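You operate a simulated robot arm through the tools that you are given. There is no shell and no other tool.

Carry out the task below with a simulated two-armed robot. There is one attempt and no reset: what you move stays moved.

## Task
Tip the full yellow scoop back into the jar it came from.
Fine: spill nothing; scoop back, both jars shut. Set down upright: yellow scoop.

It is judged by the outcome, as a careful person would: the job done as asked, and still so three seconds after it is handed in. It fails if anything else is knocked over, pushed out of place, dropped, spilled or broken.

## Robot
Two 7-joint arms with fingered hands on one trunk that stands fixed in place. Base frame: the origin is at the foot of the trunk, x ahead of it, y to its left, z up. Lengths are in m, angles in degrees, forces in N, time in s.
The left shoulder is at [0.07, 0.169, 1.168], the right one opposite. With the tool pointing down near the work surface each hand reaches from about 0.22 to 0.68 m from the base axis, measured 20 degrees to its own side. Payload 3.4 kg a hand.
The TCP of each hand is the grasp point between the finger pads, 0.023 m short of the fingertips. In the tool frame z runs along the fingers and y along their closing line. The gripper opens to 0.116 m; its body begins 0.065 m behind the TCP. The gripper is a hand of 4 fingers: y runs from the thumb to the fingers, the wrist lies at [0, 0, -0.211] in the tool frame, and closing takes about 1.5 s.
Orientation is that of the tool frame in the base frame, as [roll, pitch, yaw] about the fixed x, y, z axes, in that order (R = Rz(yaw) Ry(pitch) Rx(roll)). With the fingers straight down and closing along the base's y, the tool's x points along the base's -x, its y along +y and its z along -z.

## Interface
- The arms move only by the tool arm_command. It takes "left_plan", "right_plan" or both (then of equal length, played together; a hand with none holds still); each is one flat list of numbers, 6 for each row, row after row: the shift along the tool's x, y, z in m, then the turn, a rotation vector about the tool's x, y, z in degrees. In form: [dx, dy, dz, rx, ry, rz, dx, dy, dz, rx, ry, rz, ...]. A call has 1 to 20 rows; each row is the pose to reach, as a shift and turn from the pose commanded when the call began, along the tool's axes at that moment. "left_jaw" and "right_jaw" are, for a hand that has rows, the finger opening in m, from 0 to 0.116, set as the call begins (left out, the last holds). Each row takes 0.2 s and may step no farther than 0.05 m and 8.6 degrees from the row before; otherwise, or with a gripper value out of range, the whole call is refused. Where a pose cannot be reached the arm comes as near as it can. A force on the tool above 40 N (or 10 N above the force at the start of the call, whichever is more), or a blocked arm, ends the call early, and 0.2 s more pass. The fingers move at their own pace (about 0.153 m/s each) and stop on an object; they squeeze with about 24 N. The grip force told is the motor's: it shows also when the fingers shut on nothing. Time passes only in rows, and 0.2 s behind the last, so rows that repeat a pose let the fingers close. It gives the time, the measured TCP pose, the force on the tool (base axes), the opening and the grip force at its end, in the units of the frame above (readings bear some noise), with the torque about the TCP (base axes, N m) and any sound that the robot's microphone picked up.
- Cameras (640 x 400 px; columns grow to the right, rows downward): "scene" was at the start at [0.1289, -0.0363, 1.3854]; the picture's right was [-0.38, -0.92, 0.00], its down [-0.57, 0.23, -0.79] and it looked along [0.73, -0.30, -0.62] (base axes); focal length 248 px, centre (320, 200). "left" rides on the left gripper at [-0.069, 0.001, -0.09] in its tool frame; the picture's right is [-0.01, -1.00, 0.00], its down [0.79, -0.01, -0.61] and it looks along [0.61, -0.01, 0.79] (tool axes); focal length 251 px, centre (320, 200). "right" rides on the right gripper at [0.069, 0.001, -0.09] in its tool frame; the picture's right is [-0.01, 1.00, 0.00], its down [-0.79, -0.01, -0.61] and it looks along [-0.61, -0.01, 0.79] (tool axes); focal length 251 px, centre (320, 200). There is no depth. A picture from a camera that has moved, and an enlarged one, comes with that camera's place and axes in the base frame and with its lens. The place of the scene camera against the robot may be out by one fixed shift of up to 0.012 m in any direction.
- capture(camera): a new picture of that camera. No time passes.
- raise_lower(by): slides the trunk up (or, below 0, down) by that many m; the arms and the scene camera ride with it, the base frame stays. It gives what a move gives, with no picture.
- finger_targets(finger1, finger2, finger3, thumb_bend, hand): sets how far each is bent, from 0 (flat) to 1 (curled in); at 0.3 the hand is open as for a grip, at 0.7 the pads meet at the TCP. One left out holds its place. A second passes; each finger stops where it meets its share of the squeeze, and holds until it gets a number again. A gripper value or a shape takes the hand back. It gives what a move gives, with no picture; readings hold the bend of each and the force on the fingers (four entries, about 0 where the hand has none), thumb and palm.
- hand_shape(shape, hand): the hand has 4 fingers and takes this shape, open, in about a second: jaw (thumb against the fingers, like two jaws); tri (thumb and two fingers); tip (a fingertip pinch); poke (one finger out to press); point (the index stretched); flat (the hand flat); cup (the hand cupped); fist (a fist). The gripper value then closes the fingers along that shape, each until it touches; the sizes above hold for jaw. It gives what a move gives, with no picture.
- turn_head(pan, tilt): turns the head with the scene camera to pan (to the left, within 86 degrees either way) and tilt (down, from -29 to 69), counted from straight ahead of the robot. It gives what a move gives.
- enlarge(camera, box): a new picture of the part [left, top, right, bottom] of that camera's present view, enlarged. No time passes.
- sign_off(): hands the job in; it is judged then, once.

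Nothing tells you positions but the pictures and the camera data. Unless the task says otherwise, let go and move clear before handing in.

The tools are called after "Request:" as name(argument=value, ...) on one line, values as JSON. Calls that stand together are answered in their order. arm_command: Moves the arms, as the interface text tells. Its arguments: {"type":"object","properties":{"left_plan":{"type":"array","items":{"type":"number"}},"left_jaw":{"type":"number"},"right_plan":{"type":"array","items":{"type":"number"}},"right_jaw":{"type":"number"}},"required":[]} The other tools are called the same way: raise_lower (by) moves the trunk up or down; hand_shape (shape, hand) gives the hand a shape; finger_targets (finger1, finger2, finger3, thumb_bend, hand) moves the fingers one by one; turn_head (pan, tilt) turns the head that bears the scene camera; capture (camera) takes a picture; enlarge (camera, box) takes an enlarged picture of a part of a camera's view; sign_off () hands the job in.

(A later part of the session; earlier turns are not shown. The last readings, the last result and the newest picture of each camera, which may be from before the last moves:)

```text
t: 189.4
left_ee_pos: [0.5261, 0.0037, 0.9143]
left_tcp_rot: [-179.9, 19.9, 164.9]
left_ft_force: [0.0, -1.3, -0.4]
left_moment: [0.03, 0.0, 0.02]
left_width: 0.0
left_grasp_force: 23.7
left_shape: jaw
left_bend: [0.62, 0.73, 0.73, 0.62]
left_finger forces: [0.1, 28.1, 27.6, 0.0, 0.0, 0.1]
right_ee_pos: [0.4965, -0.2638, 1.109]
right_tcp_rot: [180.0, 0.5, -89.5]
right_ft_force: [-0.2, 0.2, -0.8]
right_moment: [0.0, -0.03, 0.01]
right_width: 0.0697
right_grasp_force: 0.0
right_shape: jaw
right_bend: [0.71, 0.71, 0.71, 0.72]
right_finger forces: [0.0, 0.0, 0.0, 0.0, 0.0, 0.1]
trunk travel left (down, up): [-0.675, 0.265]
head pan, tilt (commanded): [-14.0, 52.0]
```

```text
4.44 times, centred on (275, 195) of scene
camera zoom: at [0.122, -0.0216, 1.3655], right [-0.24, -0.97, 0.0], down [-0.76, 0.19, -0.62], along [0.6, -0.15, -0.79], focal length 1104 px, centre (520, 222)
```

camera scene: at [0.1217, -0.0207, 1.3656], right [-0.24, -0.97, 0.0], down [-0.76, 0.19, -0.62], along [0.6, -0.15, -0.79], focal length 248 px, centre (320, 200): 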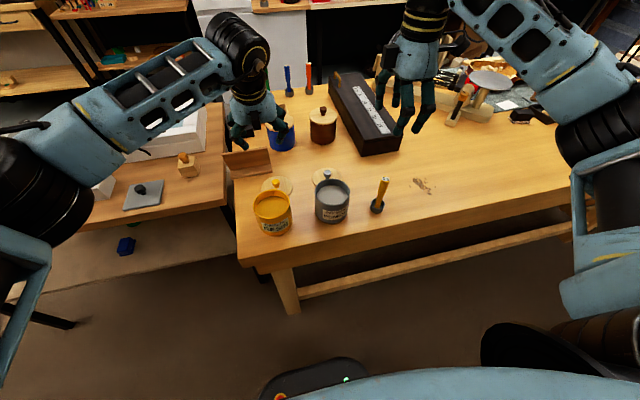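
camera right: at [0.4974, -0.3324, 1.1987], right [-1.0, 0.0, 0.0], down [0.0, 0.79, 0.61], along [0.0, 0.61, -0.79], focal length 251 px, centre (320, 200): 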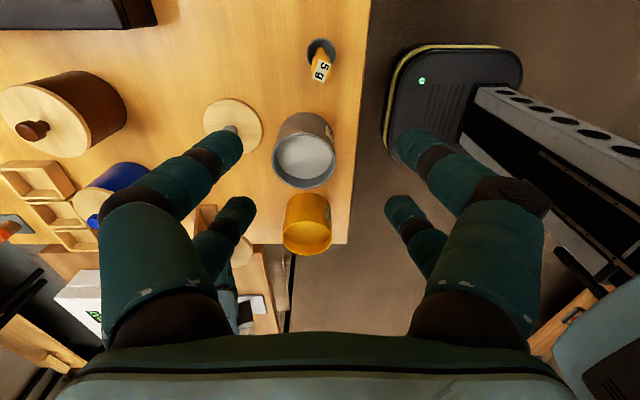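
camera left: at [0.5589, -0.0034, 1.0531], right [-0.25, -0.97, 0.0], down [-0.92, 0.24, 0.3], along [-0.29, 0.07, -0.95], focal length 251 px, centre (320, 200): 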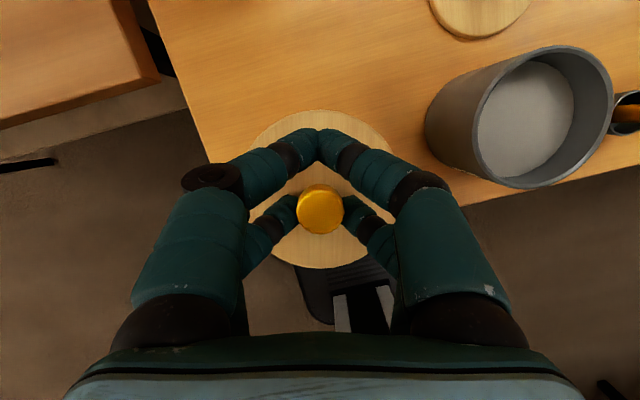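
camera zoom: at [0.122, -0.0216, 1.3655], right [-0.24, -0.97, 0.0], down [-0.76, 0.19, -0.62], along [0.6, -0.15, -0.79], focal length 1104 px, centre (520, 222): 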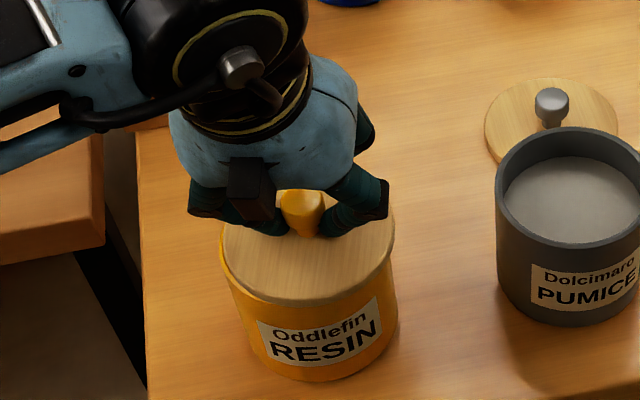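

I'll zoom in to see whether there's still a gap.

Request:
enlarge(camera="scene", box=[245, 185, 305, 235])

Request:
enlarge(camera="right", box=[275, 190, 345, 260])

Request:
capture(camera="left")

```text
8.00 times, centred on (275, 210) of scene
camera zoom: at [0.122, -0.0216, 1.3655], right [-0.24, -0.97, 0.0], down [-0.76, 0.19, -0.62], along [0.6, -0.15, -0.79], focal length 1988 px, centre (680, 120)
```

zoom: 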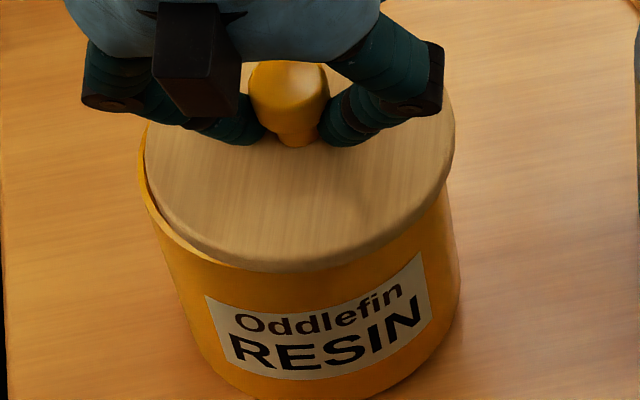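

```text
5.71 times, centred on (310, 225) of right
camera zoom: at [0.4972, -0.3323, 1.1988], right [-1.0, 0.0, 0.0], down [0.0, 0.79, 0.61], along [0.0, 0.61, -0.79], focal length 1437 px, centre (377, 57)
```

zoom: 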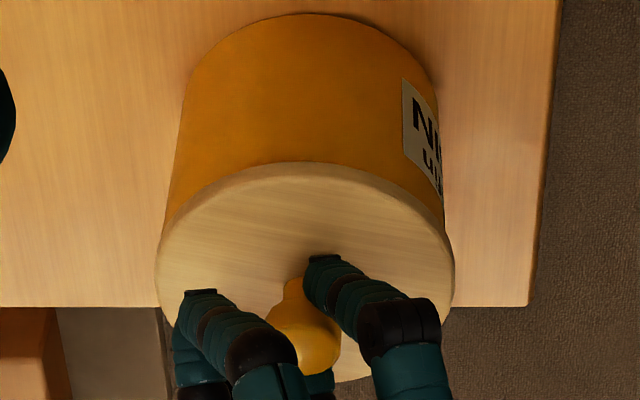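

```text
taken
camera left: at [0.559, -0.0049, 1.0211], right [-0.25, -0.97, 0.0], down [-0.92, 0.24, 0.3], along [-0.29, 0.07, -0.95], focal length 251 px, centre (320, 200)
```

left: 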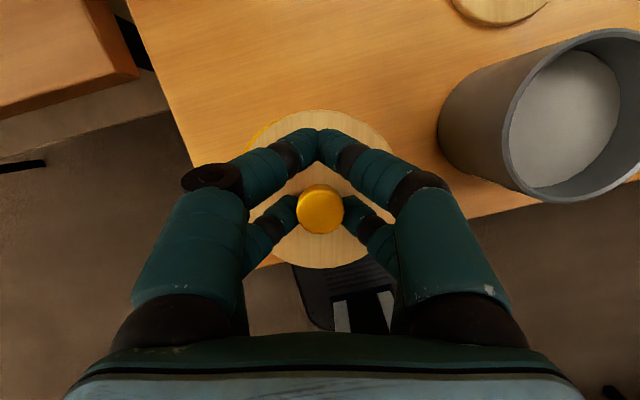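

The lid is about 3 mm too far right, since the left rim shows. I'll lift it 1 mm, shift it 2.5 mm left, and lower again.

Request:
arm_command(left_plan=[-0.0003, 0, -0.0009, 0, 0, 0, 0.0003, 0.0024, -0.0011, 0, 0, 0, 0.0003, 0.0024, -0.0011, 0, 0, 0])

Request:
enlarge(camera="scene", box=[245, 185, 305, 235])

Request:
enlarge(camera="right", box=[275, 190, 345, 260])

```text
t: 190.2
left_ee_pos: [0.5266, 0.0053, 0.9145]
left_tcp_rot: [180.0, 20.0, 165.0]
left_ft_force: [-0.8, -0.5, -1.5]
left_moment: [0.0, -0.01, -0.01]
left_width: 0.0001
left_grasp_force: 24.5
left_shape: jaw
left_bend: [0.62, 0.73, 0.73, 0.62]
left_finger forces: [0.0, 28.1, 27.4, 0.1, 0.0, 0.1]
right_ee_pos: [0.4963, -0.2639, 1.1073]
right_tcp_rot: [179.9, 0.4, -89.5]
right_ft_force: [1.2, 0.1, 0.3]
right_moment: [0.01, 0.01, 0.03]
right_width: 0.0695
right_grasp_force: 0.0
right_shape: jaw
right_bend: [0.71, 0.71, 0.71, 0.72]
right_finger forces: [0.0, 0.0, 0.0, 0.0, 0.0, 0.0]
trunk travel left (down, up): [-0.675, 0.265]
head pan, tilt (commanded): [-14.0, 52.0]
```

```text
8.00 times, centred on (275, 210) of scene
camera zoom: at [0.122, -0.0217, 1.3655], right [-0.24, -0.97, 0.0], down [-0.76, 0.19, -0.62], along [0.6, -0.15, -0.79], focal length 1988 px, centre (680, 120)
```

zoom: 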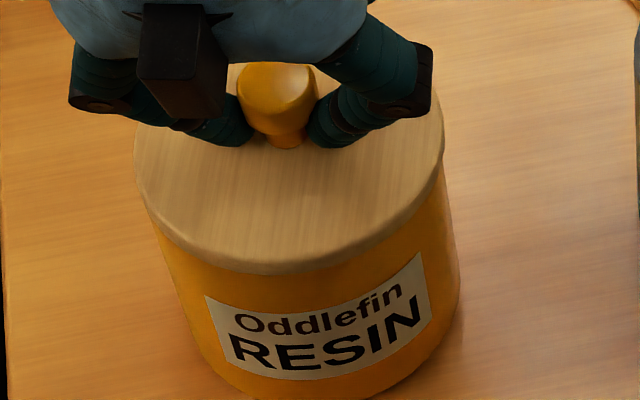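

```text
5.71 times, centred on (310, 225) of right
camera zoom: at [0.4972, -0.3324, 1.1987], right [-1.0, 0.0, 0.0], down [0.0, 0.79, 0.61], along [0.0, 0.61, -0.79], focal length 1437 px, centre (377, 57)
```

zoom: 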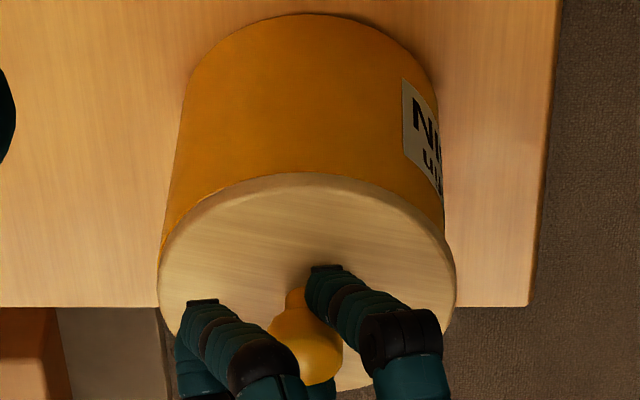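

Centred within about a millimetre. I'll nudge 1 mm forward and continue down with force checks.

Request:
arm_command(left_plan=[-0.0011, 0.0003, 0.0004, 0, 0, 0, -0.0008, 0.0003, 0.0013, 0, 0, 0, -0.0005, 0.0003, 0.0022, 0, 0, 0, -0.0005, 0.0003, 0.0022, 0, 0, 0])

Request:
arm_command(left_plan=[0.0003, 0, 0.0009, 0, 0, 0, 0.0003, 0, 0.0009, 0, 0, 0])

Request:
arm_command(left_plan=[0.0003, 0, 0.0009, 0, 0, 0, 0.0003, 0, 0.0009, 0, 0, 0])

Request:
enlarge(camera="scene", box=[245, 185, 305, 235])

```text
t: 191.2
left_ee_pos: [0.5272, 0.0076, 0.9142]
left_tcp_rot: [-179.9, 20.2, 165.0]
left_ft_force: [2.1, 1.4, 5.4]
left_moment: [0.16, 0.02, -0.05]
left_width: 0.0001
left_grasp_force: 24.0
left_shape: jaw
left_bend: [0.62, 0.73, 0.73, 0.62]
left_finger forces: [0.0, 36.2, 29.1, 0.0, 0.0, 0.0]
right_ee_pos: [0.496, -0.2632, 1.1098]
right_tcp_rot: [179.9, 0.5, -89.4]
right_ft_force: [0.1, 0.5, -0.3]
right_moment: [0.0, -0.01, 0.01]
right_width: 0.0692
right_grasp_force: 0.0
right_shape: jaw
right_bend: [0.71, 0.71, 0.71, 0.72]
right_finger forces: [0.1, 0.0, 0.0, 0.0, 0.1, 0.1]
trunk travel left (down, up): [-0.675, 0.265]
head pan, tilt (commanded): [-14.0, 52.0]
heard: snap
```

```text
t: 191.8
left_ee_pos: [0.5271, 0.0076, 0.9137]
left_tcp_rot: [-180.0, 20.3, 165.1]
left_ft_force: [9.2, 2.7, 17.4]
left_moment: [0.28, -0.07, -0.08]
left_width: 0.0002
left_grasp_force: 24.2
left_shape: jaw
left_bend: [0.62, 0.73, 0.73, 0.62]
left_finger forces: [0.1, 44.2, 31.8, 0.1, 0.0, 0.0]
right_ee_pos: [0.4954, -0.2621, 1.1096]
right_tcp_rot: [180.0, 0.5, -89.3]
right_ft_force: [0.7, -0.1, 0.7]
right_moment: [0.01, 0.0, 0.0]
right_width: 0.0695
right_grasp_force: 0.2
right_shape: jaw
right_bend: [0.71, 0.71, 0.71, 0.72]
right_finger forces: [0.0, 0.1, 0.0, 0.0, 0.1, 0.0]
trunk travel left (down, up): [-0.675, 0.265]
head pan, tilt (commanded): [-14.0, 52.0]
```

```text
t: 192.4
left_ee_pos: [0.5279, 0.0061, 0.9135]
left_tcp_rot: [179.9, 20.3, 165.0]
left_ft_force: [12.7, 0.6, 28.0]
left_moment: [0.3, 0.03, -0.12]
left_width: 0.0
left_grasp_force: 24.1
left_shape: jaw
left_bend: [0.62, 0.74, 0.73, 0.62]
left_finger forces: [0.0, 49.4, 35.6, 0.1, 0.0, 0.1]
right_ee_pos: [0.4949, -0.2641, 1.1091]
right_tcp_rot: [180.0, 0.5, -89.5]
right_ft_force: [-0.7, 0.9, 0.8]
right_moment: [0.02, 0.03, 0.0]
right_width: 0.0693
right_grasp_force: 0.0
right_shape: jaw
right_bend: [0.71, 0.71, 0.71, 0.72]
right_finger forces: [0.1, 0.0, 0.0, 0.0, 0.0, 0.0]
trunk travel left (down, up): [-0.675, 0.265]
head pan, tilt (commanded): [-14.0, 52.0]
```

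```text
8.00 times, centred on (275, 210) of scene
camera zoom: at [0.1205, -0.0214, 1.3659], right [-0.24, -0.97, 0.0], down [-0.76, 0.19, -0.62], along [0.6, -0.15, -0.79], focal length 1988 px, centre (680, 120)
```

zoom: 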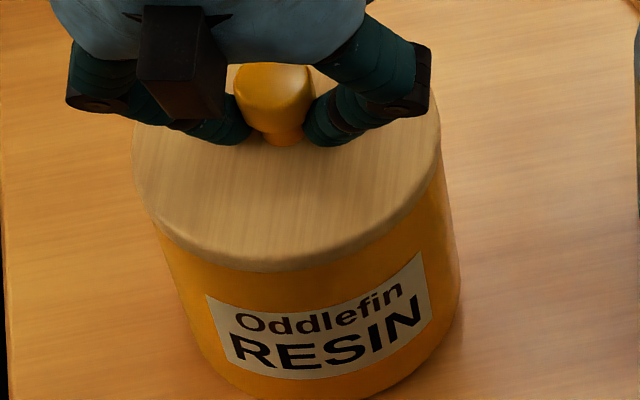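

A "snap": the lid has clicked onto the resin jar. I'm pressing a bit too hard now, so I'll relieve the force and release the knob.

Request:
arm_command(left_plan=[-0.0003, 0, -0.0009, 0, 0, 0, -0.0006, 0, -0.0018, 0, 0, 0, -0.0008, 0, -0.0024, 0, 0, 0, -0.0008, 0, -0.0024, 0, 0, 0])

Request:
enlarge(camera="scene", box=[230, 150, 350, 250])

```text
t: 193.4
left_ee_pos: [0.5279, 0.0071, 0.9137]
left_tcp_rot: [180.0, 19.9, 165.0]
left_ft_force: [8.4, 0.1, 9.5]
left_moment: [0.02, -0.07, -0.03]
left_width: 0.0003
left_grasp_force: 24.4
left_shape: jaw
left_bend: [0.62, 0.74, 0.73, 0.62]
left_finger forces: [0.1, 38.0, 30.8, 0.0, 0.0, 0.1]
right_ee_pos: [0.4956, -0.2641, 1.1083]
right_tcp_rot: [179.9, 0.5, -89.5]
right_ft_force: [0.6, 0.1, 0.9]
right_moment: [0.01, 0.01, -0.01]
right_width: 0.0697
right_grasp_force: 0.1
right_shape: jaw
right_bend: [0.71, 0.71, 0.71, 0.72]
right_finger forces: [0.1, 0.0, 0.0, 0.1, 0.0, 0.1]
trunk travel left (down, up): [-0.675, 0.265]
head pan, tilt (commanded): [-14.0, 52.0]
```

```text
4.00 times, centred on (290, 200) of scene
camera zoom: at [0.1222, -0.0216, 1.3653], right [-0.24, -0.97, 0.0], down [-0.76, 0.19, -0.62], along [0.6, -0.15, -0.79], focal length 994 px, centre (440, 200)
```

zoom: 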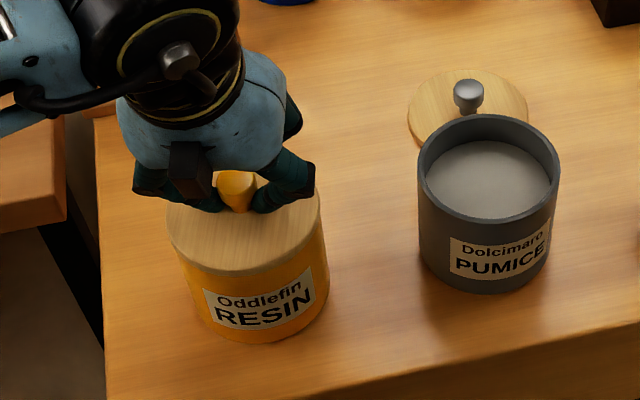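

I'll relax the remaining force before opening.

Request:
arm_command(left_plan=[-0.0007, 0.0001, -0.0004, 0, 0, 0, -0.0013, 0.0003, -0.0008, 0, 0, 0, -0.0013, 0.0003, -0.0008, 0, 0, 0])

Request:
arm_command(left_plan=[0, 0, 0, 0, 0, 0, 0, 0, 0, 0, 0, 0, 0, 0, 0, 0, 0, 0, 0, 0, 0, 0, 0, 0, 0, 0, 0, 0, 0, 0], left_jaw=0.06)

Request:
capture(camera="left")

Request:
enlarge(camera="scene", box=[230, 150, 350, 250])

```text
t: 194.2
left_ee_pos: [0.527, 0.007, 0.9142]
left_tcp_rot: [-180.0, 19.9, 164.9]
left_ft_force: [0.4, 0.8, -0.6]
left_moment: [0.02, 0.01, -0.02]
left_width: 0.0
left_grasp_force: 23.4
left_shape: jaw
left_bend: [0.62, 0.74, 0.73, 0.62]
left_finger forces: [0.1, 31.6, 28.7, 0.1, 0.1, 0.1]
right_ee_pos: [0.4971, -0.2627, 1.1089]
right_tcp_rot: [179.9, 0.5, -89.5]
right_ft_force: [-0.4, -0.4, 0.0]
right_moment: [0.02, 0.0, -0.03]
right_width: 0.0694
right_grasp_force: 0.0
right_shape: jaw
right_bend: [0.71, 0.71, 0.71, 0.72]
right_finger forces: [0.0, 0.0, 0.0, 0.1, 0.0, 0.0]
trunk travel left (down, up): [-0.675, 0.265]
head pan, tilt (commanded): [-14.0, 52.0]
heard: snap
```

```text
t: 195.4
left_ee_pos: [0.5275, 0.0071, 0.9138]
left_tcp_rot: [-180.0, 20.0, 165.0]
left_ft_force: [0.4, -0.9, -0.5]
left_moment: [-0.03, -0.01, -0.01]
left_width: 0.0596
left_grasp_force: 0.2
left_shape: jaw
left_bend: [0.72, 0.72, 0.72, 0.75]
left_finger forces: [0.0, 0.0, 0.0, 0.1, 0.1, 0.1]
right_ee_pos: [0.4969, -0.2638, 1.1094]
right_tcp_rot: [179.9, 0.4, -89.4]
right_ft_force: [0.8, 0.6, 0.6]
right_moment: [0.02, -0.01, 0.02]
right_width: 0.0696
right_grasp_force: 0.1
right_shape: jaw
right_bend: [0.71, 0.71, 0.71, 0.72]
right_finger forces: [0.0, 0.0, 0.1, 0.0, 0.0, 0.1]
trunk travel left (down, up): [-0.675, 0.265]
head pan, tilt (commanded): [-14.0, 52.0]
```

```text
taken
camera left: at [0.5611, -0.0006, 1.0224], right [-0.25, -0.97, 0.0], down [-0.92, 0.24, 0.3], along [-0.29, 0.07, -0.95], focal length 251 px, centre (320, 200)
```

left: 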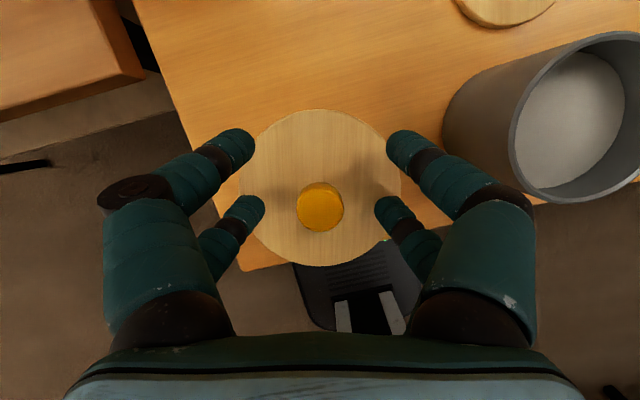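

```text
4.00 times, centred on (290, 200) of scene
camera zoom: at [0.122, -0.0216, 1.3655], right [-0.24, -0.97, 0.0], down [-0.76, 0.19, -0.62], along [0.6, -0.15, -0.79], focal length 994 px, centre (440, 200)
```

zoom: 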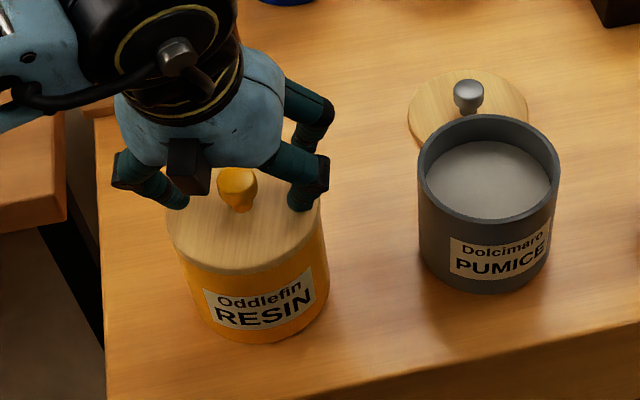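

A second "snap" came as I eased off, so I need to be sure the lid is still latched. I'll look closely at the seam.

Request:
enlarge(camera="scene", box=[245, 185, 305, 235])

Request:
enlarge(camera="right", box=[275, 190, 345, 260])

Request:
enlarge(camera="left", box=[220, 80, 420, 280])

```text
8.00 times, centred on (275, 210) of scene
camera zoom: at [0.122, -0.0216, 1.3655], right [-0.24, -0.97, 0.0], down [-0.76, 0.19, -0.62], along [0.6, -0.15, -0.79], focal length 1988 px, centre (680, 120)
```

zoom: 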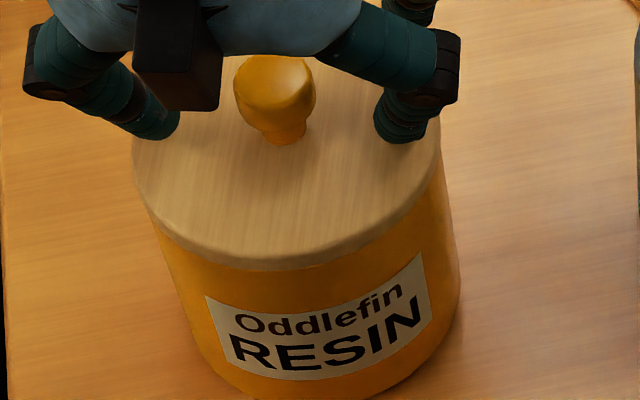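

```text
5.71 times, centred on (310, 225) of right
camera zoom: at [0.4972, -0.3323, 1.1988], right [-1.0, 0.0, 0.0], down [0.0, 0.79, 0.61], along [0.0, 0.61, -0.79], focal length 1437 px, centre (377, 57)
```

zoom: 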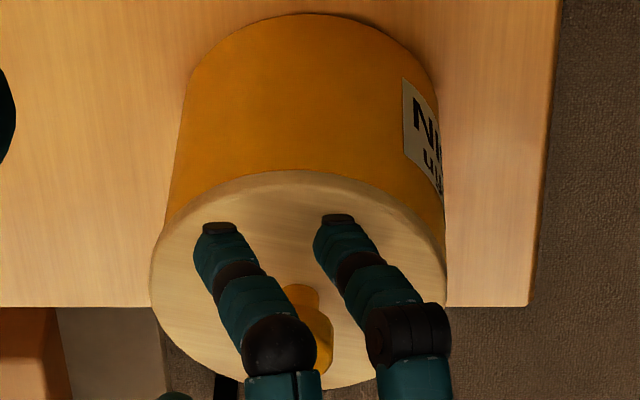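

```text
2.00 times, centred on (320, 180) of left
camera zoom: at [0.5611, -0.0006, 1.0224], right [-0.25, -0.97, 0.0], down [-0.92, 0.24, 0.3], along [-0.29, 0.07, -0.95], focal length 503 px, centre (320, 240)
```

zoom: 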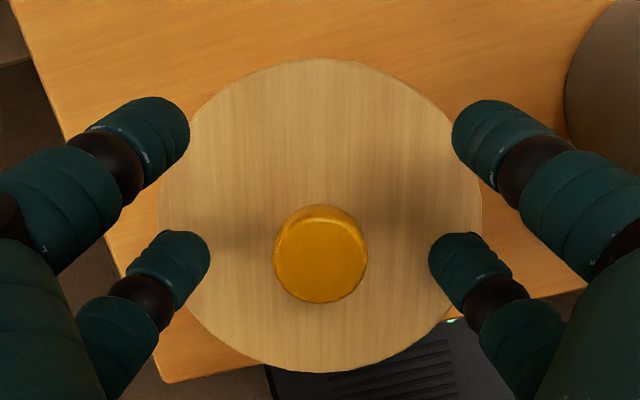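

The lid looks perfectly seated. To be certain it's latched, I'll raise the hand, close the fingertips, and press gently on the knob.

Request:
arm_command(left_plan=[-0.0051, 0, -0.0141, 0, 0, 0, -0.0103, 0, -0.0282, 0, 0, 0, -0.0154, 0, -0.0423, 0, 0, 0, -0.0205, 0, -0.0564, 0, 0, 0, -0.0205, 0, -0.0564, 0, 0, 0])

Request:
arm_command(left_plan=[0, 0, 0, 0, 0, 0, 0, 0, 0, 0, 0, 0, 0, 0, 0, 0, 0, 0, 0, 0, 0, 0, 0, 0, 0, 0, 0, 0, 0, 0], left_jaw=0.0)

Request:
capture(camera="left")

Request:
enlarge(camera="scene", box=[230, 150, 350, 250])

```text
t: 196.6
left_ee_pos: [0.5266, 0.0054, 0.9771]
left_tcp_rot: [180.0, 20.0, 165.1]
left_ft_force: [-0.9, -0.3, 0.5]
left_moment: [-0.02, -0.03, 0.02]
left_width: 0.0593
left_grasp_force: 0.0
left_shape: jaw
left_bend: [0.72, 0.72, 0.72, 0.75]
left_finger forces: [0.0, 0.0, 0.1, 0.1, 0.0, 0.0]
right_ee_pos: [0.4967, -0.2626, 1.1076]
right_tcp_rot: [179.9, 0.5, -89.5]
right_ft_force: [-0.2, -0.7, -1.1]
right_moment: [0.03, -0.01, 0.03]
right_width: 0.0695
right_grasp_force: 0.1
right_shape: jaw
right_bend: [0.71, 0.71, 0.71, 0.72]
right_finger forces: [0.0, 0.1, 0.0, 0.0, 0.0, 0.1]
trunk travel left (down, up): [-0.675, 0.265]
head pan, tilt (commanded): [-14.0, 52.0]
```

```text
t: 197.8
left_ee_pos: [0.5284, 0.0053, 0.9778]
left_tcp_rot: [-179.9, 19.9, 165.0]
left_ft_force: [0.3, -0.1, 0.2]
left_moment: [0.01, 0.03, 0.0]
left_width: 0.0
left_grasp_force: 24.1
left_shape: jaw
left_bend: [0.62, 0.63, 0.63, 0.62]
left_finger forces: [0.1, 0.1, 0.0, 0.0, 0.0, 0.0]
right_ee_pos: [0.4966, -0.264, 1.1084]
right_tcp_rot: [179.9, 0.5, -89.6]
right_ft_force: [-0.7, -0.5, 1.2]
right_moment: [0.03, 0.0, 0.0]
right_width: 0.0695
right_grasp_force: 0.1
right_shape: jaw
right_bend: [0.71, 0.71, 0.71, 0.72]
right_finger forces: [0.0, 0.1, 0.1, 0.0, 0.1, 0.0]
trunk travel left (down, up): [-0.675, 0.265]
head pan, tilt (commanded): [-14.0, 52.0]
```

```text
taken
camera left: at [0.5603, -0.002, 1.0835], right [-0.25, -0.97, 0.0], down [-0.92, 0.24, 0.3], along [-0.29, 0.07, -0.95], focal length 251 px, centre (320, 200)
```

left: 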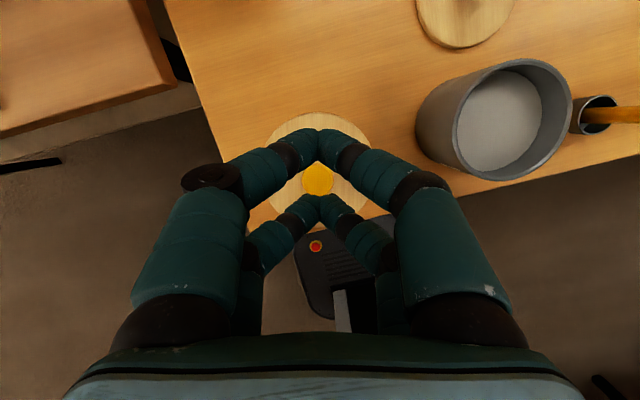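

```text
4.00 times, centred on (290, 200) of scene
camera zoom: at [0.122, -0.0216, 1.3655], right [-0.24, -0.97, 0.0], down [-0.76, 0.19, -0.62], along [0.6, -0.15, -0.79], focal length 994 px, centre (440, 200)
```

zoom: 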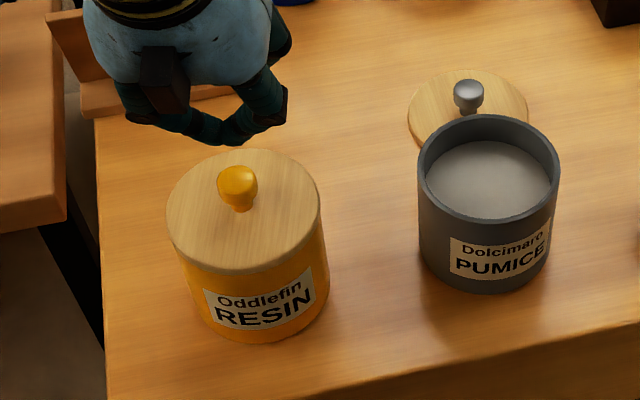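

The lid is beautifully seated. I'll press lightly on the knob to confirm the latch.

Request:
arm_command(left_plan=[0.0031, 0, 0.0085, 0, 0, 0, 0.0062, 0, 0.0169, 0, 0, 0, 0.0092, 0, 0.0254, 0, 0, 0, 0.0113, 0, 0.031, 0, 0, 0, 0.0113, 0, 0.031, 0, 0, 0])

Request:
arm_command(left_plan=[0.0005, 0, 0.0014, 0, 0, 0, 0.001, 0, 0.0028, 0, 0, 0, 0.001, 0, 0.0028, 0, 0, 0])

Request:
capture(camera="left")

Request:
enlarge(camera="scene", box=[230, 150, 320, 240])

```text
t: 199.0
left_ee_pos: [0.527, 0.0063, 0.942]
left_tcp_rot: [-180.0, 19.9, 164.9]
left_ft_force: [-0.6, 0.2, -0.2]
left_moment: [0.01, 0.02, 0.02]
left_width: 0.0
left_grasp_force: 24.2
left_shape: jaw
left_bend: [0.62, 0.63, 0.63, 0.62]
left_finger forces: [0.0, 0.1, 0.0, 0.1, 0.0, 0.0]
right_ee_pos: [0.4967, -0.2652, 1.1092]
right_tcp_rot: [179.9, 0.5, -89.5]
right_ft_force: [-0.2, 0.8, -0.6]
right_moment: [0.01, 0.0, 0.01]
right_width: 0.0695
right_grasp_force: 0.1
right_shape: jaw
right_bend: [0.71, 0.71, 0.71, 0.72]
right_finger forces: [0.0, 0.0, 0.1, 0.0, 0.0, 0.1]
trunk travel left (down, up): [-0.675, 0.265]
head pan, tilt (commanded): [-14.0, 52.0]
```

```text
t: 199.8
left_ee_pos: [0.5275, 0.0055, 0.9393]
left_tcp_rot: [179.9, 20.1, 164.9]
left_ft_force: [3.4, -1.9, 9.5]
left_moment: [-0.02, 0.01, 0.01]
left_width: 0.0005
left_grasp_force: 24.2
left_shape: jaw
left_bend: [0.62, 0.63, 0.63, 0.62]
left_finger forces: [0.1, 0.1, 0.0, 0.1, 0.0, 0.0]
right_ee_pos: [0.4959, -0.2655, 1.1088]
right_tcp_rot: [179.9, 0.6, -89.5]
right_ft_force: [1.3, 0.6, 0.4]
right_moment: [0.01, 0.02, -0.02]
right_width: 0.0694
right_grasp_force: 0.2
right_shape: jaw
right_bend: [0.71, 0.71, 0.71, 0.72]
right_finger forces: [0.1, 0.0, 0.1, 0.0, 0.0, 0.1]
trunk travel left (down, up): [-0.675, 0.265]
head pan, tilt (commanded): [-14.0, 52.0]
```

```text
taken
camera left: at [0.5601, -0.0015, 1.0473], right [-0.25, -0.97, 0.0], down [-0.92, 0.24, 0.3], along [-0.29, 0.07, -0.96], focal length 251 px, centre (320, 200)
```

left: 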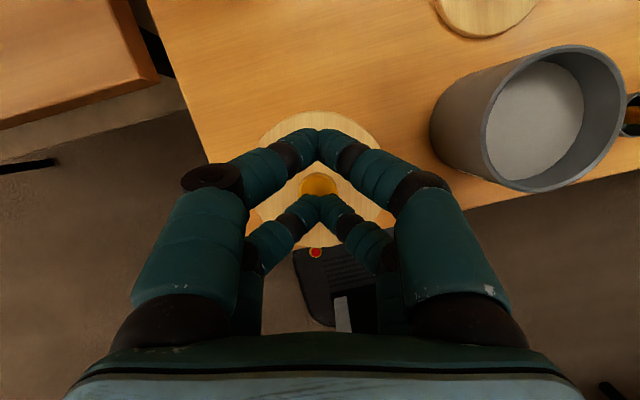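

```text
4.44 times, centred on (275, 195) of scene
camera zoom: at [0.1212, -0.022, 1.3658], right [-0.24, -0.97, 0.0], down [-0.76, 0.19, -0.62], along [0.6, -0.15, -0.79], focal length 1104 px, centre (520, 222)
```

zoom: 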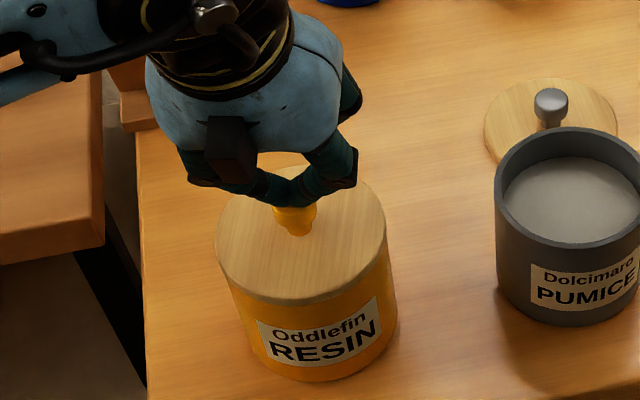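

About 9.5 N of pressing and no further snap, so it seems latched already. One slightly firmer push to be sure.

Request:
arm_command(left_plan=[0.0003, 0, 0.0009, 0, 0, 0, 0.0006, 0, 0.0017, 0, 0, 0, 0.0006, 0, 0.0017, 0, 0, 0])

Request:
enlarge(camera="scene", box=[230, 150, 320, 240])

```text
t: 200.6
left_ee_pos: [0.5267, 0.0061, 0.9397]
left_tcp_rot: [-180.0, 20.2, 165.0]
left_ft_force: [5.1, -0.3, 23.6]
left_moment: [0.08, 0.11, 0.0]
left_width: 0.0
left_grasp_force: 24.2
left_shape: jaw
left_bend: [0.62, 0.63, 0.63, 0.62]
left_finger forces: [0.0, 0.1, 0.0, 0.0, 0.0, 0.0]
right_ee_pos: [0.4936, -0.2638, 1.1101]
right_tcp_rot: [180.0, 0.5, -89.3]
right_ft_force: [0.1, 0.4, -0.2]
right_moment: [0.01, 0.02, 0.01]
right_width: 0.0693
right_grasp_force: 0.0
right_shape: jaw
right_bend: [0.71, 0.71, 0.71, 0.72]
right_finger forces: [0.0, 0.0, 0.0, 0.1, 0.0, 0.1]
trunk travel left (down, up): [-0.675, 0.265]
head pan, tilt (commanded): [-14.0, 52.0]
```

```text
4.44 times, centred on (275, 195) of scene
camera zoom: at [0.1195, -0.0218, 1.3659], right [-0.24, -0.97, 0.0], down [-0.76, 0.19, -0.62], along [0.6, -0.15, -0.79], focal length 1104 px, centre (520, 222)
```

zoom: 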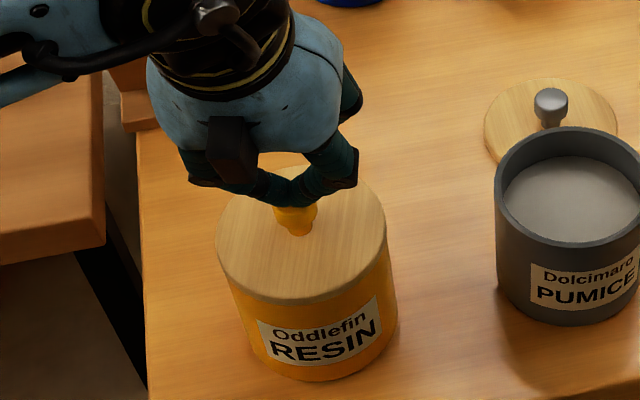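

24 N and no further click, so the resin lid is firmly shut. I'll raise the left hand and park it to the left.

Request:
arm_command(left_plan=[-0.0103, 0, -0.0282, 0, 0, 0, -0.0239, 0, -0.0658, 0, 0, 0, -0.041, 0, -0.1128, 0, 0, 0, -0.0547, 0, -0.1504, 0, 0, 0, -0.0456, 0.0362, -0.1537, 0, 0, 0, -0.0365, 0.0724, -0.157, 0, 0, 0, -0.0274, 0.1086, -0.1603, 0, 0, 0, -0.0183, 0.1449, -0.1637, 0, 0, 0, -0.0091, 0.1811, -0.167, 0, 0, 0, 0, 0.2173, -0.1703, 0, 0, 0, 0.0061, 0.2415, -0.1725, 0, 0, 0, 0.0061, 0.2415, -0.1725, 0, 0, 0])

Request:
capture(camera="scene")

Request:
capture(camera="right")

Request:
enlarge(camera="scene", box=[230, 140, 430, 260])

```text
t: 203.2
left_ee_pos: [0.5299, 0.2571, 1.0977]
left_tcp_rot: [180.0, 20.0, 164.9]
left_ft_force: [-0.5, -0.8, -0.2]
left_moment: [0.0, 0.0, 0.01]
left_width: 0.0001
left_grasp_force: 24.1
left_shape: jaw
left_bend: [0.62, 0.63, 0.63, 0.62]
left_finger forces: [0.0, 0.0, 0.0, 0.1, 0.0, 0.0]
right_ee_pos: [0.4949, -0.265, 1.1089]
right_tcp_rot: [179.9, 0.5, -89.6]
right_ft_force: [0.4, -0.1, 0.8]
right_moment: [-0.02, -0.02, 0.04]
right_width: 0.0698
right_grasp_force: 0.0
right_shape: jaw
right_bend: [0.71, 0.71, 0.71, 0.72]
right_finger forces: [0.1, 0.0, 0.0, 0.0, 0.1, 0.0]
trunk travel left (down, up): [-0.675, 0.265]
head pan, tilt (commanded): [-14.0, 52.0]
heard: snap
```

```text
taken
camera scene: at [0.122, -0.0221, 1.3655], right [-0.24, -0.97, 0.0], down [-0.76, 0.19, -0.62], along [0.6, -0.15, -0.79], focal length 248 px, centre (320, 200)
```

scene: 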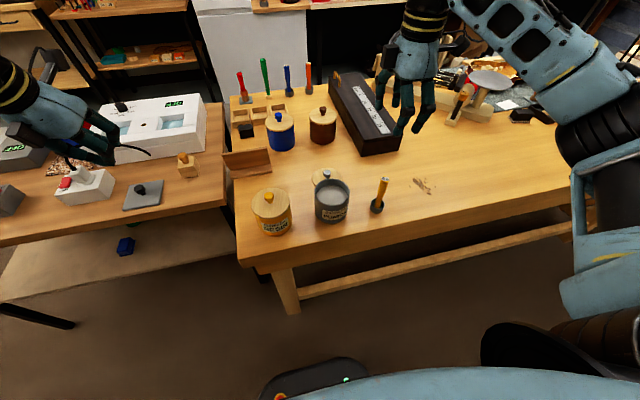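

```text
taken
camera right: at [0.4972, -0.3327, 1.1986], right [-1.0, 0.0, 0.0], down [0.0, 0.79, 0.61], along [0.0, 0.61, -0.79], focal length 251 px, centre (320, 200)
```

right: 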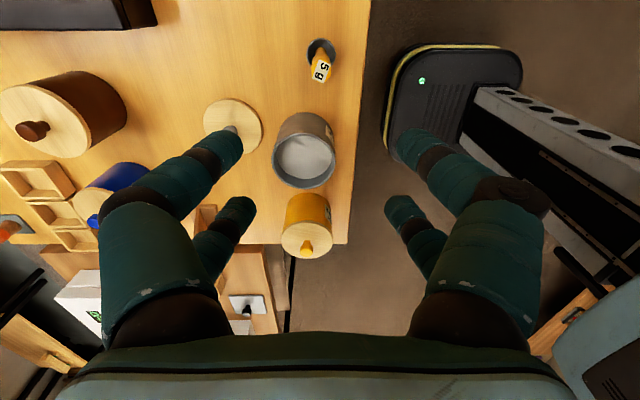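

```text
3.20 times, centred on (330, 200) of scene
camera zoom: at [0.122, -0.0221, 1.3655], right [-0.24, -0.97, 0.0], down [-0.76, 0.19, -0.62], along [0.6, -0.15, -0.79], focal length 795 px, centre (288, 200)
```

zoom: 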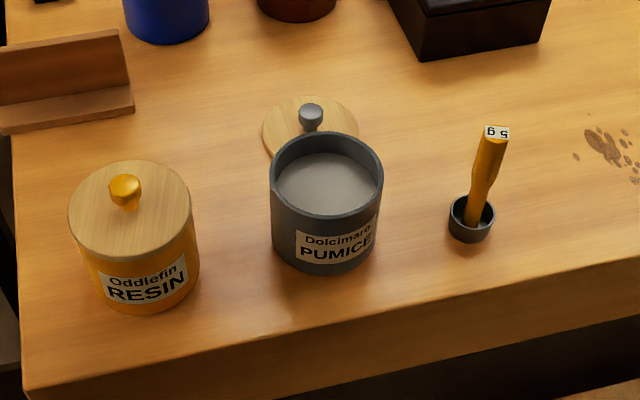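

The resin jar is closed, and the scoop and grey jar are untouched. Next is the pumice lid with the right hand: I'll turn the right hand so its camera faces away from the grey jar, in free air.

Request:
arm_command(right_plan=[0, 0, -0.003, 0, 0, -8.2, 0, 0, -0.006, 0, 0, -16.4, 0, 0, -0.009, 0, 0, -24.5, 0, 0, -0.012, 0, 0, -32.7, 0, 0, -0.015, 0, 0, -40.9, 0, 0, -0.018, 0, 0, -49.1, 0, 0, -0.021, 0, 0, -57.3, 0, 0, -0.024, 0, 0, -65.5, 0, 0, -0.027, 0, 0, -73.6, 0, 0, -0.03, 0, 0, -81.8, 0, 0, -0.03, 0, 0, -90, 0, 0, -0.03, 0, 0, -90])

Request:
capture(camera="scene")

Request:
capture(camera="right")

```text
t: 205.8
left_ee_pos: [0.5291, 0.2572, 1.0981]
left_tcp_rot: [-180.0, 20.0, 164.9]
left_ft_force: [0.5, -0.1, 0.4]
left_moment: [0.0, -0.01, 0.05]
left_width: 0.0001
left_grasp_force: 23.7
left_shape: jaw
left_bend: [0.62, 0.63, 0.63, 0.62]
left_finger forces: [0.1, 0.0, 0.0, 0.0, 0.0, 0.0]
right_ee_pos: [0.2926, -0.1101, 1.1157]
right_tcp_rot: [-179.5, 0.1, 0.5]
right_ft_force: [0.7, 0.3, 0.3]
right_moment: [0.06, 0.04, -0.03]
right_width: 0.0693
right_grasp_force: 0.1
right_shape: jaw
right_bend: [0.71, 0.71, 0.71, 0.72]
right_finger forces: [0.0, 0.0, 0.1, 0.0, 0.0, 0.0]
right hand out of reach, approached as far as the arm can: row 5, 6, 7, 8, 9, 10, 11, 12
trunk travel left (down, up): [-0.675, 0.265]
head pan, tilt (commanded): [-14.0, 52.0]
```

```text
taken
camera scene: at [0.1221, -0.022, 1.3655], right [-0.24, -0.97, 0.0], down [-0.76, 0.19, -0.62], along [0.6, -0.15, -0.79], focal length 248 px, centre (320, 200)
```

scene: 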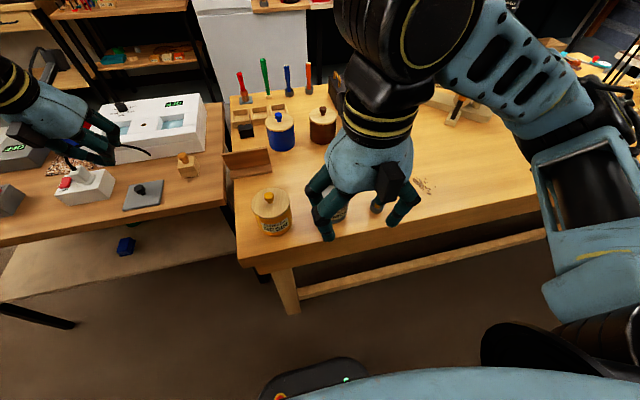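

```text
taken
camera right: at [0.3607, -0.1102, 1.2056], right [0.0, -1.0, -0.01], down [-0.79, -0.01, 0.61], along [-0.61, 0.01, -0.79], focal length 251 px, centre (320, 200)
```

right: 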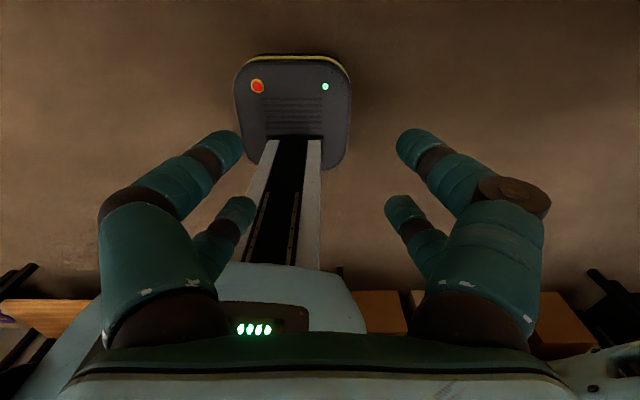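

That yaw isn't reachable far out, and the arm drifted back toward the body (harmlessly). A milder heading will do: about 35° yaw with a 20° forward tilt keeps the camera and knuckles clear of the grey jar. I'll unwind to that orientation.

Request:
arm_command(right_plan=[0.0126, 0.0062, 0.0019, 0, 0, 8.08, 0.0252, 0.0124, 0.0039, 0, 0, 16.16, 0.0377, 0.0187, 0.0058, 0, 0, 24.24, 0.0503, 0.0249, 0.0077, 0, 0, 32.32, 0.0629, 0.0311, 0.0096, 0, 0, 40.4, 0.0755, 0.0373, 0.0116, 0, 0, 48.48, 0.088, 0.0436, 0.0135, 0, 0, 56.56, 0.1006, 0.0498, 0.0154, 0, 0, 64.64, 0.1132, 0.056, 0.0174, 0, 0, 72.72, 0.1258, 0.0622, 0.0193, 0, 0, 80.8, 0.1384, 0.0684, 0.0212, 0, 0, 88.88, 0.1509, 0.0747, 0.0231, 0, 0, 96.96, 0.1635, 0.0809, 0.0251, 0, 0, 105.04, 0.1761, 0.0871, 0.027, 0, 0, 113.12, 0.1887, 0.0933, 0.0289, 0, 0, 121.2, 0.2012, 0.0996, 0.0308, 0, 0, 129.28, 0.2138, 0.1058, 0.0328, 0, 0, 137.36, 0.2264, 0.112, 0.0347, 0, 0, 145.5, 0.2264, 0.112, 0.0347, 0, 0, 145.5], right_jaw=0.06)

Request:
capture(camera="scene")

Request:
capture(camera="right")

```text
t: 209.8
left_ee_pos: [0.5288, 0.2579, 1.098]
left_tcp_rot: [-180.0, 20.0, 165.0]
left_ft_force: [0.5, 1.0, 1.1]
left_moment: [-0.01, 0.04, -0.04]
left_width: 0.0
left_grasp_force: 24.3
left_shape: jaw
left_bend: [0.62, 0.63, 0.63, 0.62]
left_finger forces: [0.1, 0.0, 0.0, 0.0, 0.0, 0.0]
right_ee_pos: [0.5095, -0.2035, 1.0738]
right_tcp_rot: [179.6, 0.2, -145.0]
right_ft_force: [0.1, -0.6, 1.4]
right_moment: [-0.04, 0.01, 0.01]
right_width: 0.0605
right_grasp_force: 0.1
right_shape: jaw
right_bend: [0.72, 0.72, 0.72, 0.75]
right_finger forces: [0.2, 0.0, 0.1, 0.0, 0.0, 0.0]
trunk travel left (down, up): [-0.675, 0.265]
head pan, tilt (commanded): [-14.0, 52.0]
```

```text
taken
camera scene: at [0.1217, -0.0215, 1.3655], right [-0.24, -0.97, 0.0], down [-0.76, 0.19, -0.62], along [0.6, -0.15, -0.79], focal length 248 px, centre (320, 200)
```

scene: 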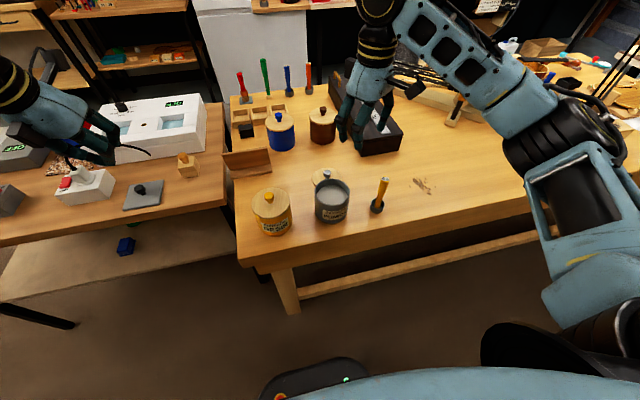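

```text
taken
camera right: at [0.4534, -0.2427, 1.1647], right [-0.57, 0.82, 0.01], down [0.66, 0.44, 0.61], along [0.5, 0.35, -0.79], focal length 251 px, centre (320, 200)
```

right: 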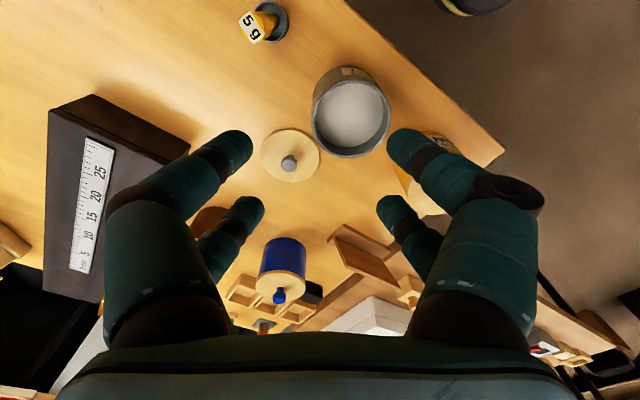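

Good. Now I'll tilt forward 20° while moving over the grey-knobbed lid.

Request:
arm_command(right_plan=[-0.0171, -0.0059, 0.018, 0, -2.5, 0, -0.0342, -0.0118, 0.036, 0, -5, 0, -0.0513, -0.0176, 0.0539, 0, -7.5, 0, -0.0684, -0.0235, 0.0719, 0, -10, 0, -0.0855, -0.0294, 0.0899, 0, -12.5, 0, -0.1026, -0.0353, 0.1079, 0, -15, 0, -0.1197, -0.0411, 0.1258, 0, -17.5, 0, -0.1368, -0.047, 0.1438, 0, -20, 0, -0.1368, -0.047, 0.1438, 0, -20, 0])

Request:
capture(camera="right")

Request:
enlarge(camera="right", box=[220, 80, 420, 280])

Request:
enlarge(camera="scene", box=[270, 100, 410, 240])

```text
t: 211.8
left_ee_pos: [0.5285, 0.2579, 1.0984]
left_tcp_rot: [-180.0, 20.0, 165.0]
left_ft_force: [0.2, -0.3, 0.1]
left_moment: [0.0, 0.0, 0.03]
left_width: 0.0
left_grasp_force: 23.8
left_shape: jaw
left_bend: [0.62, 0.63, 0.63, 0.62]
left_finger forces: [0.0, 0.1, 0.0, 0.0, 0.1, 0.0]
right_ee_pos: [0.648, -0.1608, 0.929]
right_tcp_rot: [179.5, 20.1, -145.2]
right_ft_force: [-0.4, 0.9, 0.2]
right_moment: [0.04, 0.0, 0.04]
right_width: 0.0605
right_grasp_force: 0.0
right_shape: jaw
right_bend: [0.72, 0.72, 0.72, 0.75]
right_finger forces: [0.0, 0.0, 0.1, 0.0, 0.0, 0.0]
trunk travel left (down, up): [-0.675, 0.265]
head pan, tilt (commanded): [-14.0, 52.0]
```

```text
taken
camera right: at [0.5711, -0.2155, 0.9909], right [-0.57, 0.82, 0.01], down [0.45, 0.3, 0.84], along [0.69, 0.48, -0.54], focal length 251 px, centre (320, 200)
```

right: 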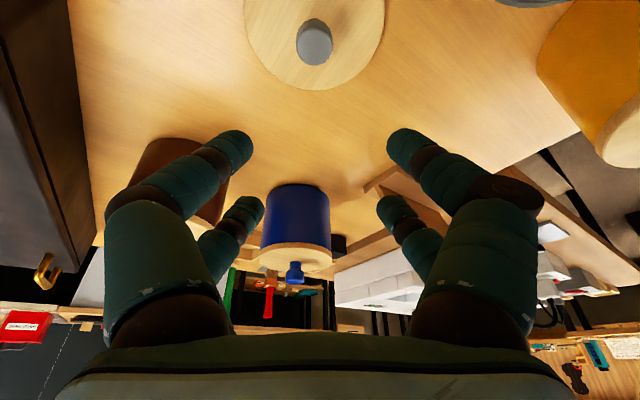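

```text
2.00 times, centred on (320, 180) of right
camera zoom: at [0.5711, -0.2155, 0.9909], right [-0.57, 0.82, 0.01], down [0.45, 0.3, 0.84], along [0.69, 0.48, -0.54], focal length 503 px, centre (320, 240)
```

zoom: 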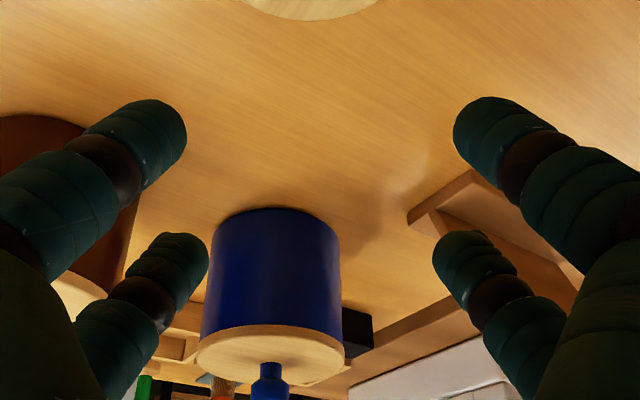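

```text
2.86 times, centred on (340, 170) of scene
camera zoom: at [0.1216, -0.0216, 1.3656], right [-0.24, -0.97, 0.0], down [-0.76, 0.19, -0.62], along [0.6, -0.15, -0.79], focal length 710 px, centre (263, 286)
```

zoom: 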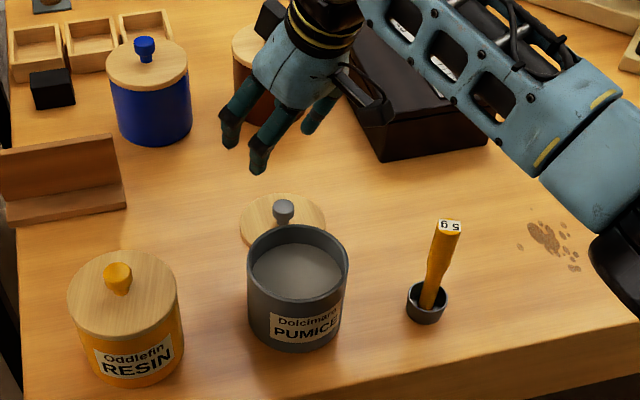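

I'll zoom on the grey knob at the top of the wrist view.

Request:
enlarge(camera="right", box=[230, 0, 400, 110])

```text
3.64 times, centred on (315, 55) of right
camera zoom: at [0.5711, -0.2155, 0.9909], right [-0.57, 0.82, 0.01], down [0.45, 0.3, 0.84], along [0.69, 0.48, -0.54], focal length 914 px, centre (338, 727)
```

zoom: 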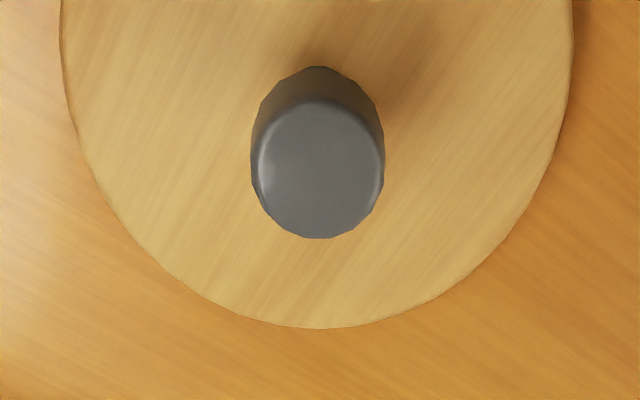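

The grey knob is at about (0.642, −0.169). I'll descend partway and recheck.

Request:
arm_command(right_plan=[0.0055, -0.0003, 0.0157, 0, 0, 0, 0.0111, -0.0005, 0.0315, 0, 0, 0, 0.0166, -0.0008, 0.0472, 0, 0, 0, 0.0216, -0.001, 0.0614, 0, 0, 0, 0.0216, -0.001, 0.0614, 0, 0, 0])

Request:
capture(camera="right")

Request:
enlarge(camera="scene", box=[290, 120, 410, 230])

```text
t: 213.0
left_ee_pos: [0.5291, 0.2584, 1.0987]
left_tcp_rot: [179.9, 20.0, 165.0]
left_ft_force: [0.4, -0.4, 0.4]
left_moment: [0.04, 0.0, -0.02]
left_width: 0.0
left_grasp_force: 24.2
left_shape: jaw
left_bend: [0.62, 0.63, 0.63, 0.62]
left_finger forces: [0.0, 0.0, 0.0, 0.0, 0.0, 0.0]
right_ee_pos: [0.6496, -0.161, 0.8644]
right_tcp_rot: [179.4, 20.2, -145.1]
right_ft_force: [-0.6, -0.7, 1.0]
right_moment: [-0.03, 0.01, -0.03]
right_width: 0.0603
right_grasp_force: 0.0
right_shape: jaw
right_bend: [0.72, 0.72, 0.72, 0.75]
right_finger forces: [0.0, 0.1, 0.0, 0.1, 0.1, 0.0]
trunk travel left (down, up): [-0.675, 0.265]
head pan, tilt (commanded): [-14.0, 52.0]
```

```text
taken
camera right: at [0.5716, -0.2158, 0.9253], right [-0.57, 0.82, 0.01], down [0.45, 0.3, 0.84], along [0.69, 0.48, -0.54], focal length 251 px, centre (320, 200)
```

right: 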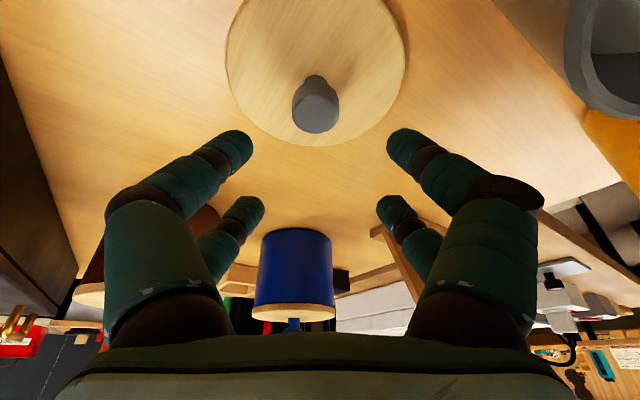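

```text
3.64 times, centred on (350, 175) of scene
camera zoom: at [0.1218, -0.0214, 1.3655], right [-0.24, -0.97, 0.0], down [-0.76, 0.19, -0.62], along [0.6, -0.15, -0.79], focal length 904 px, centre (211, 291)
```

zoom: 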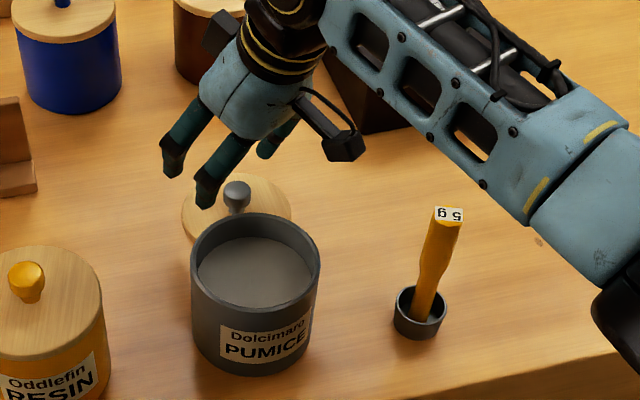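

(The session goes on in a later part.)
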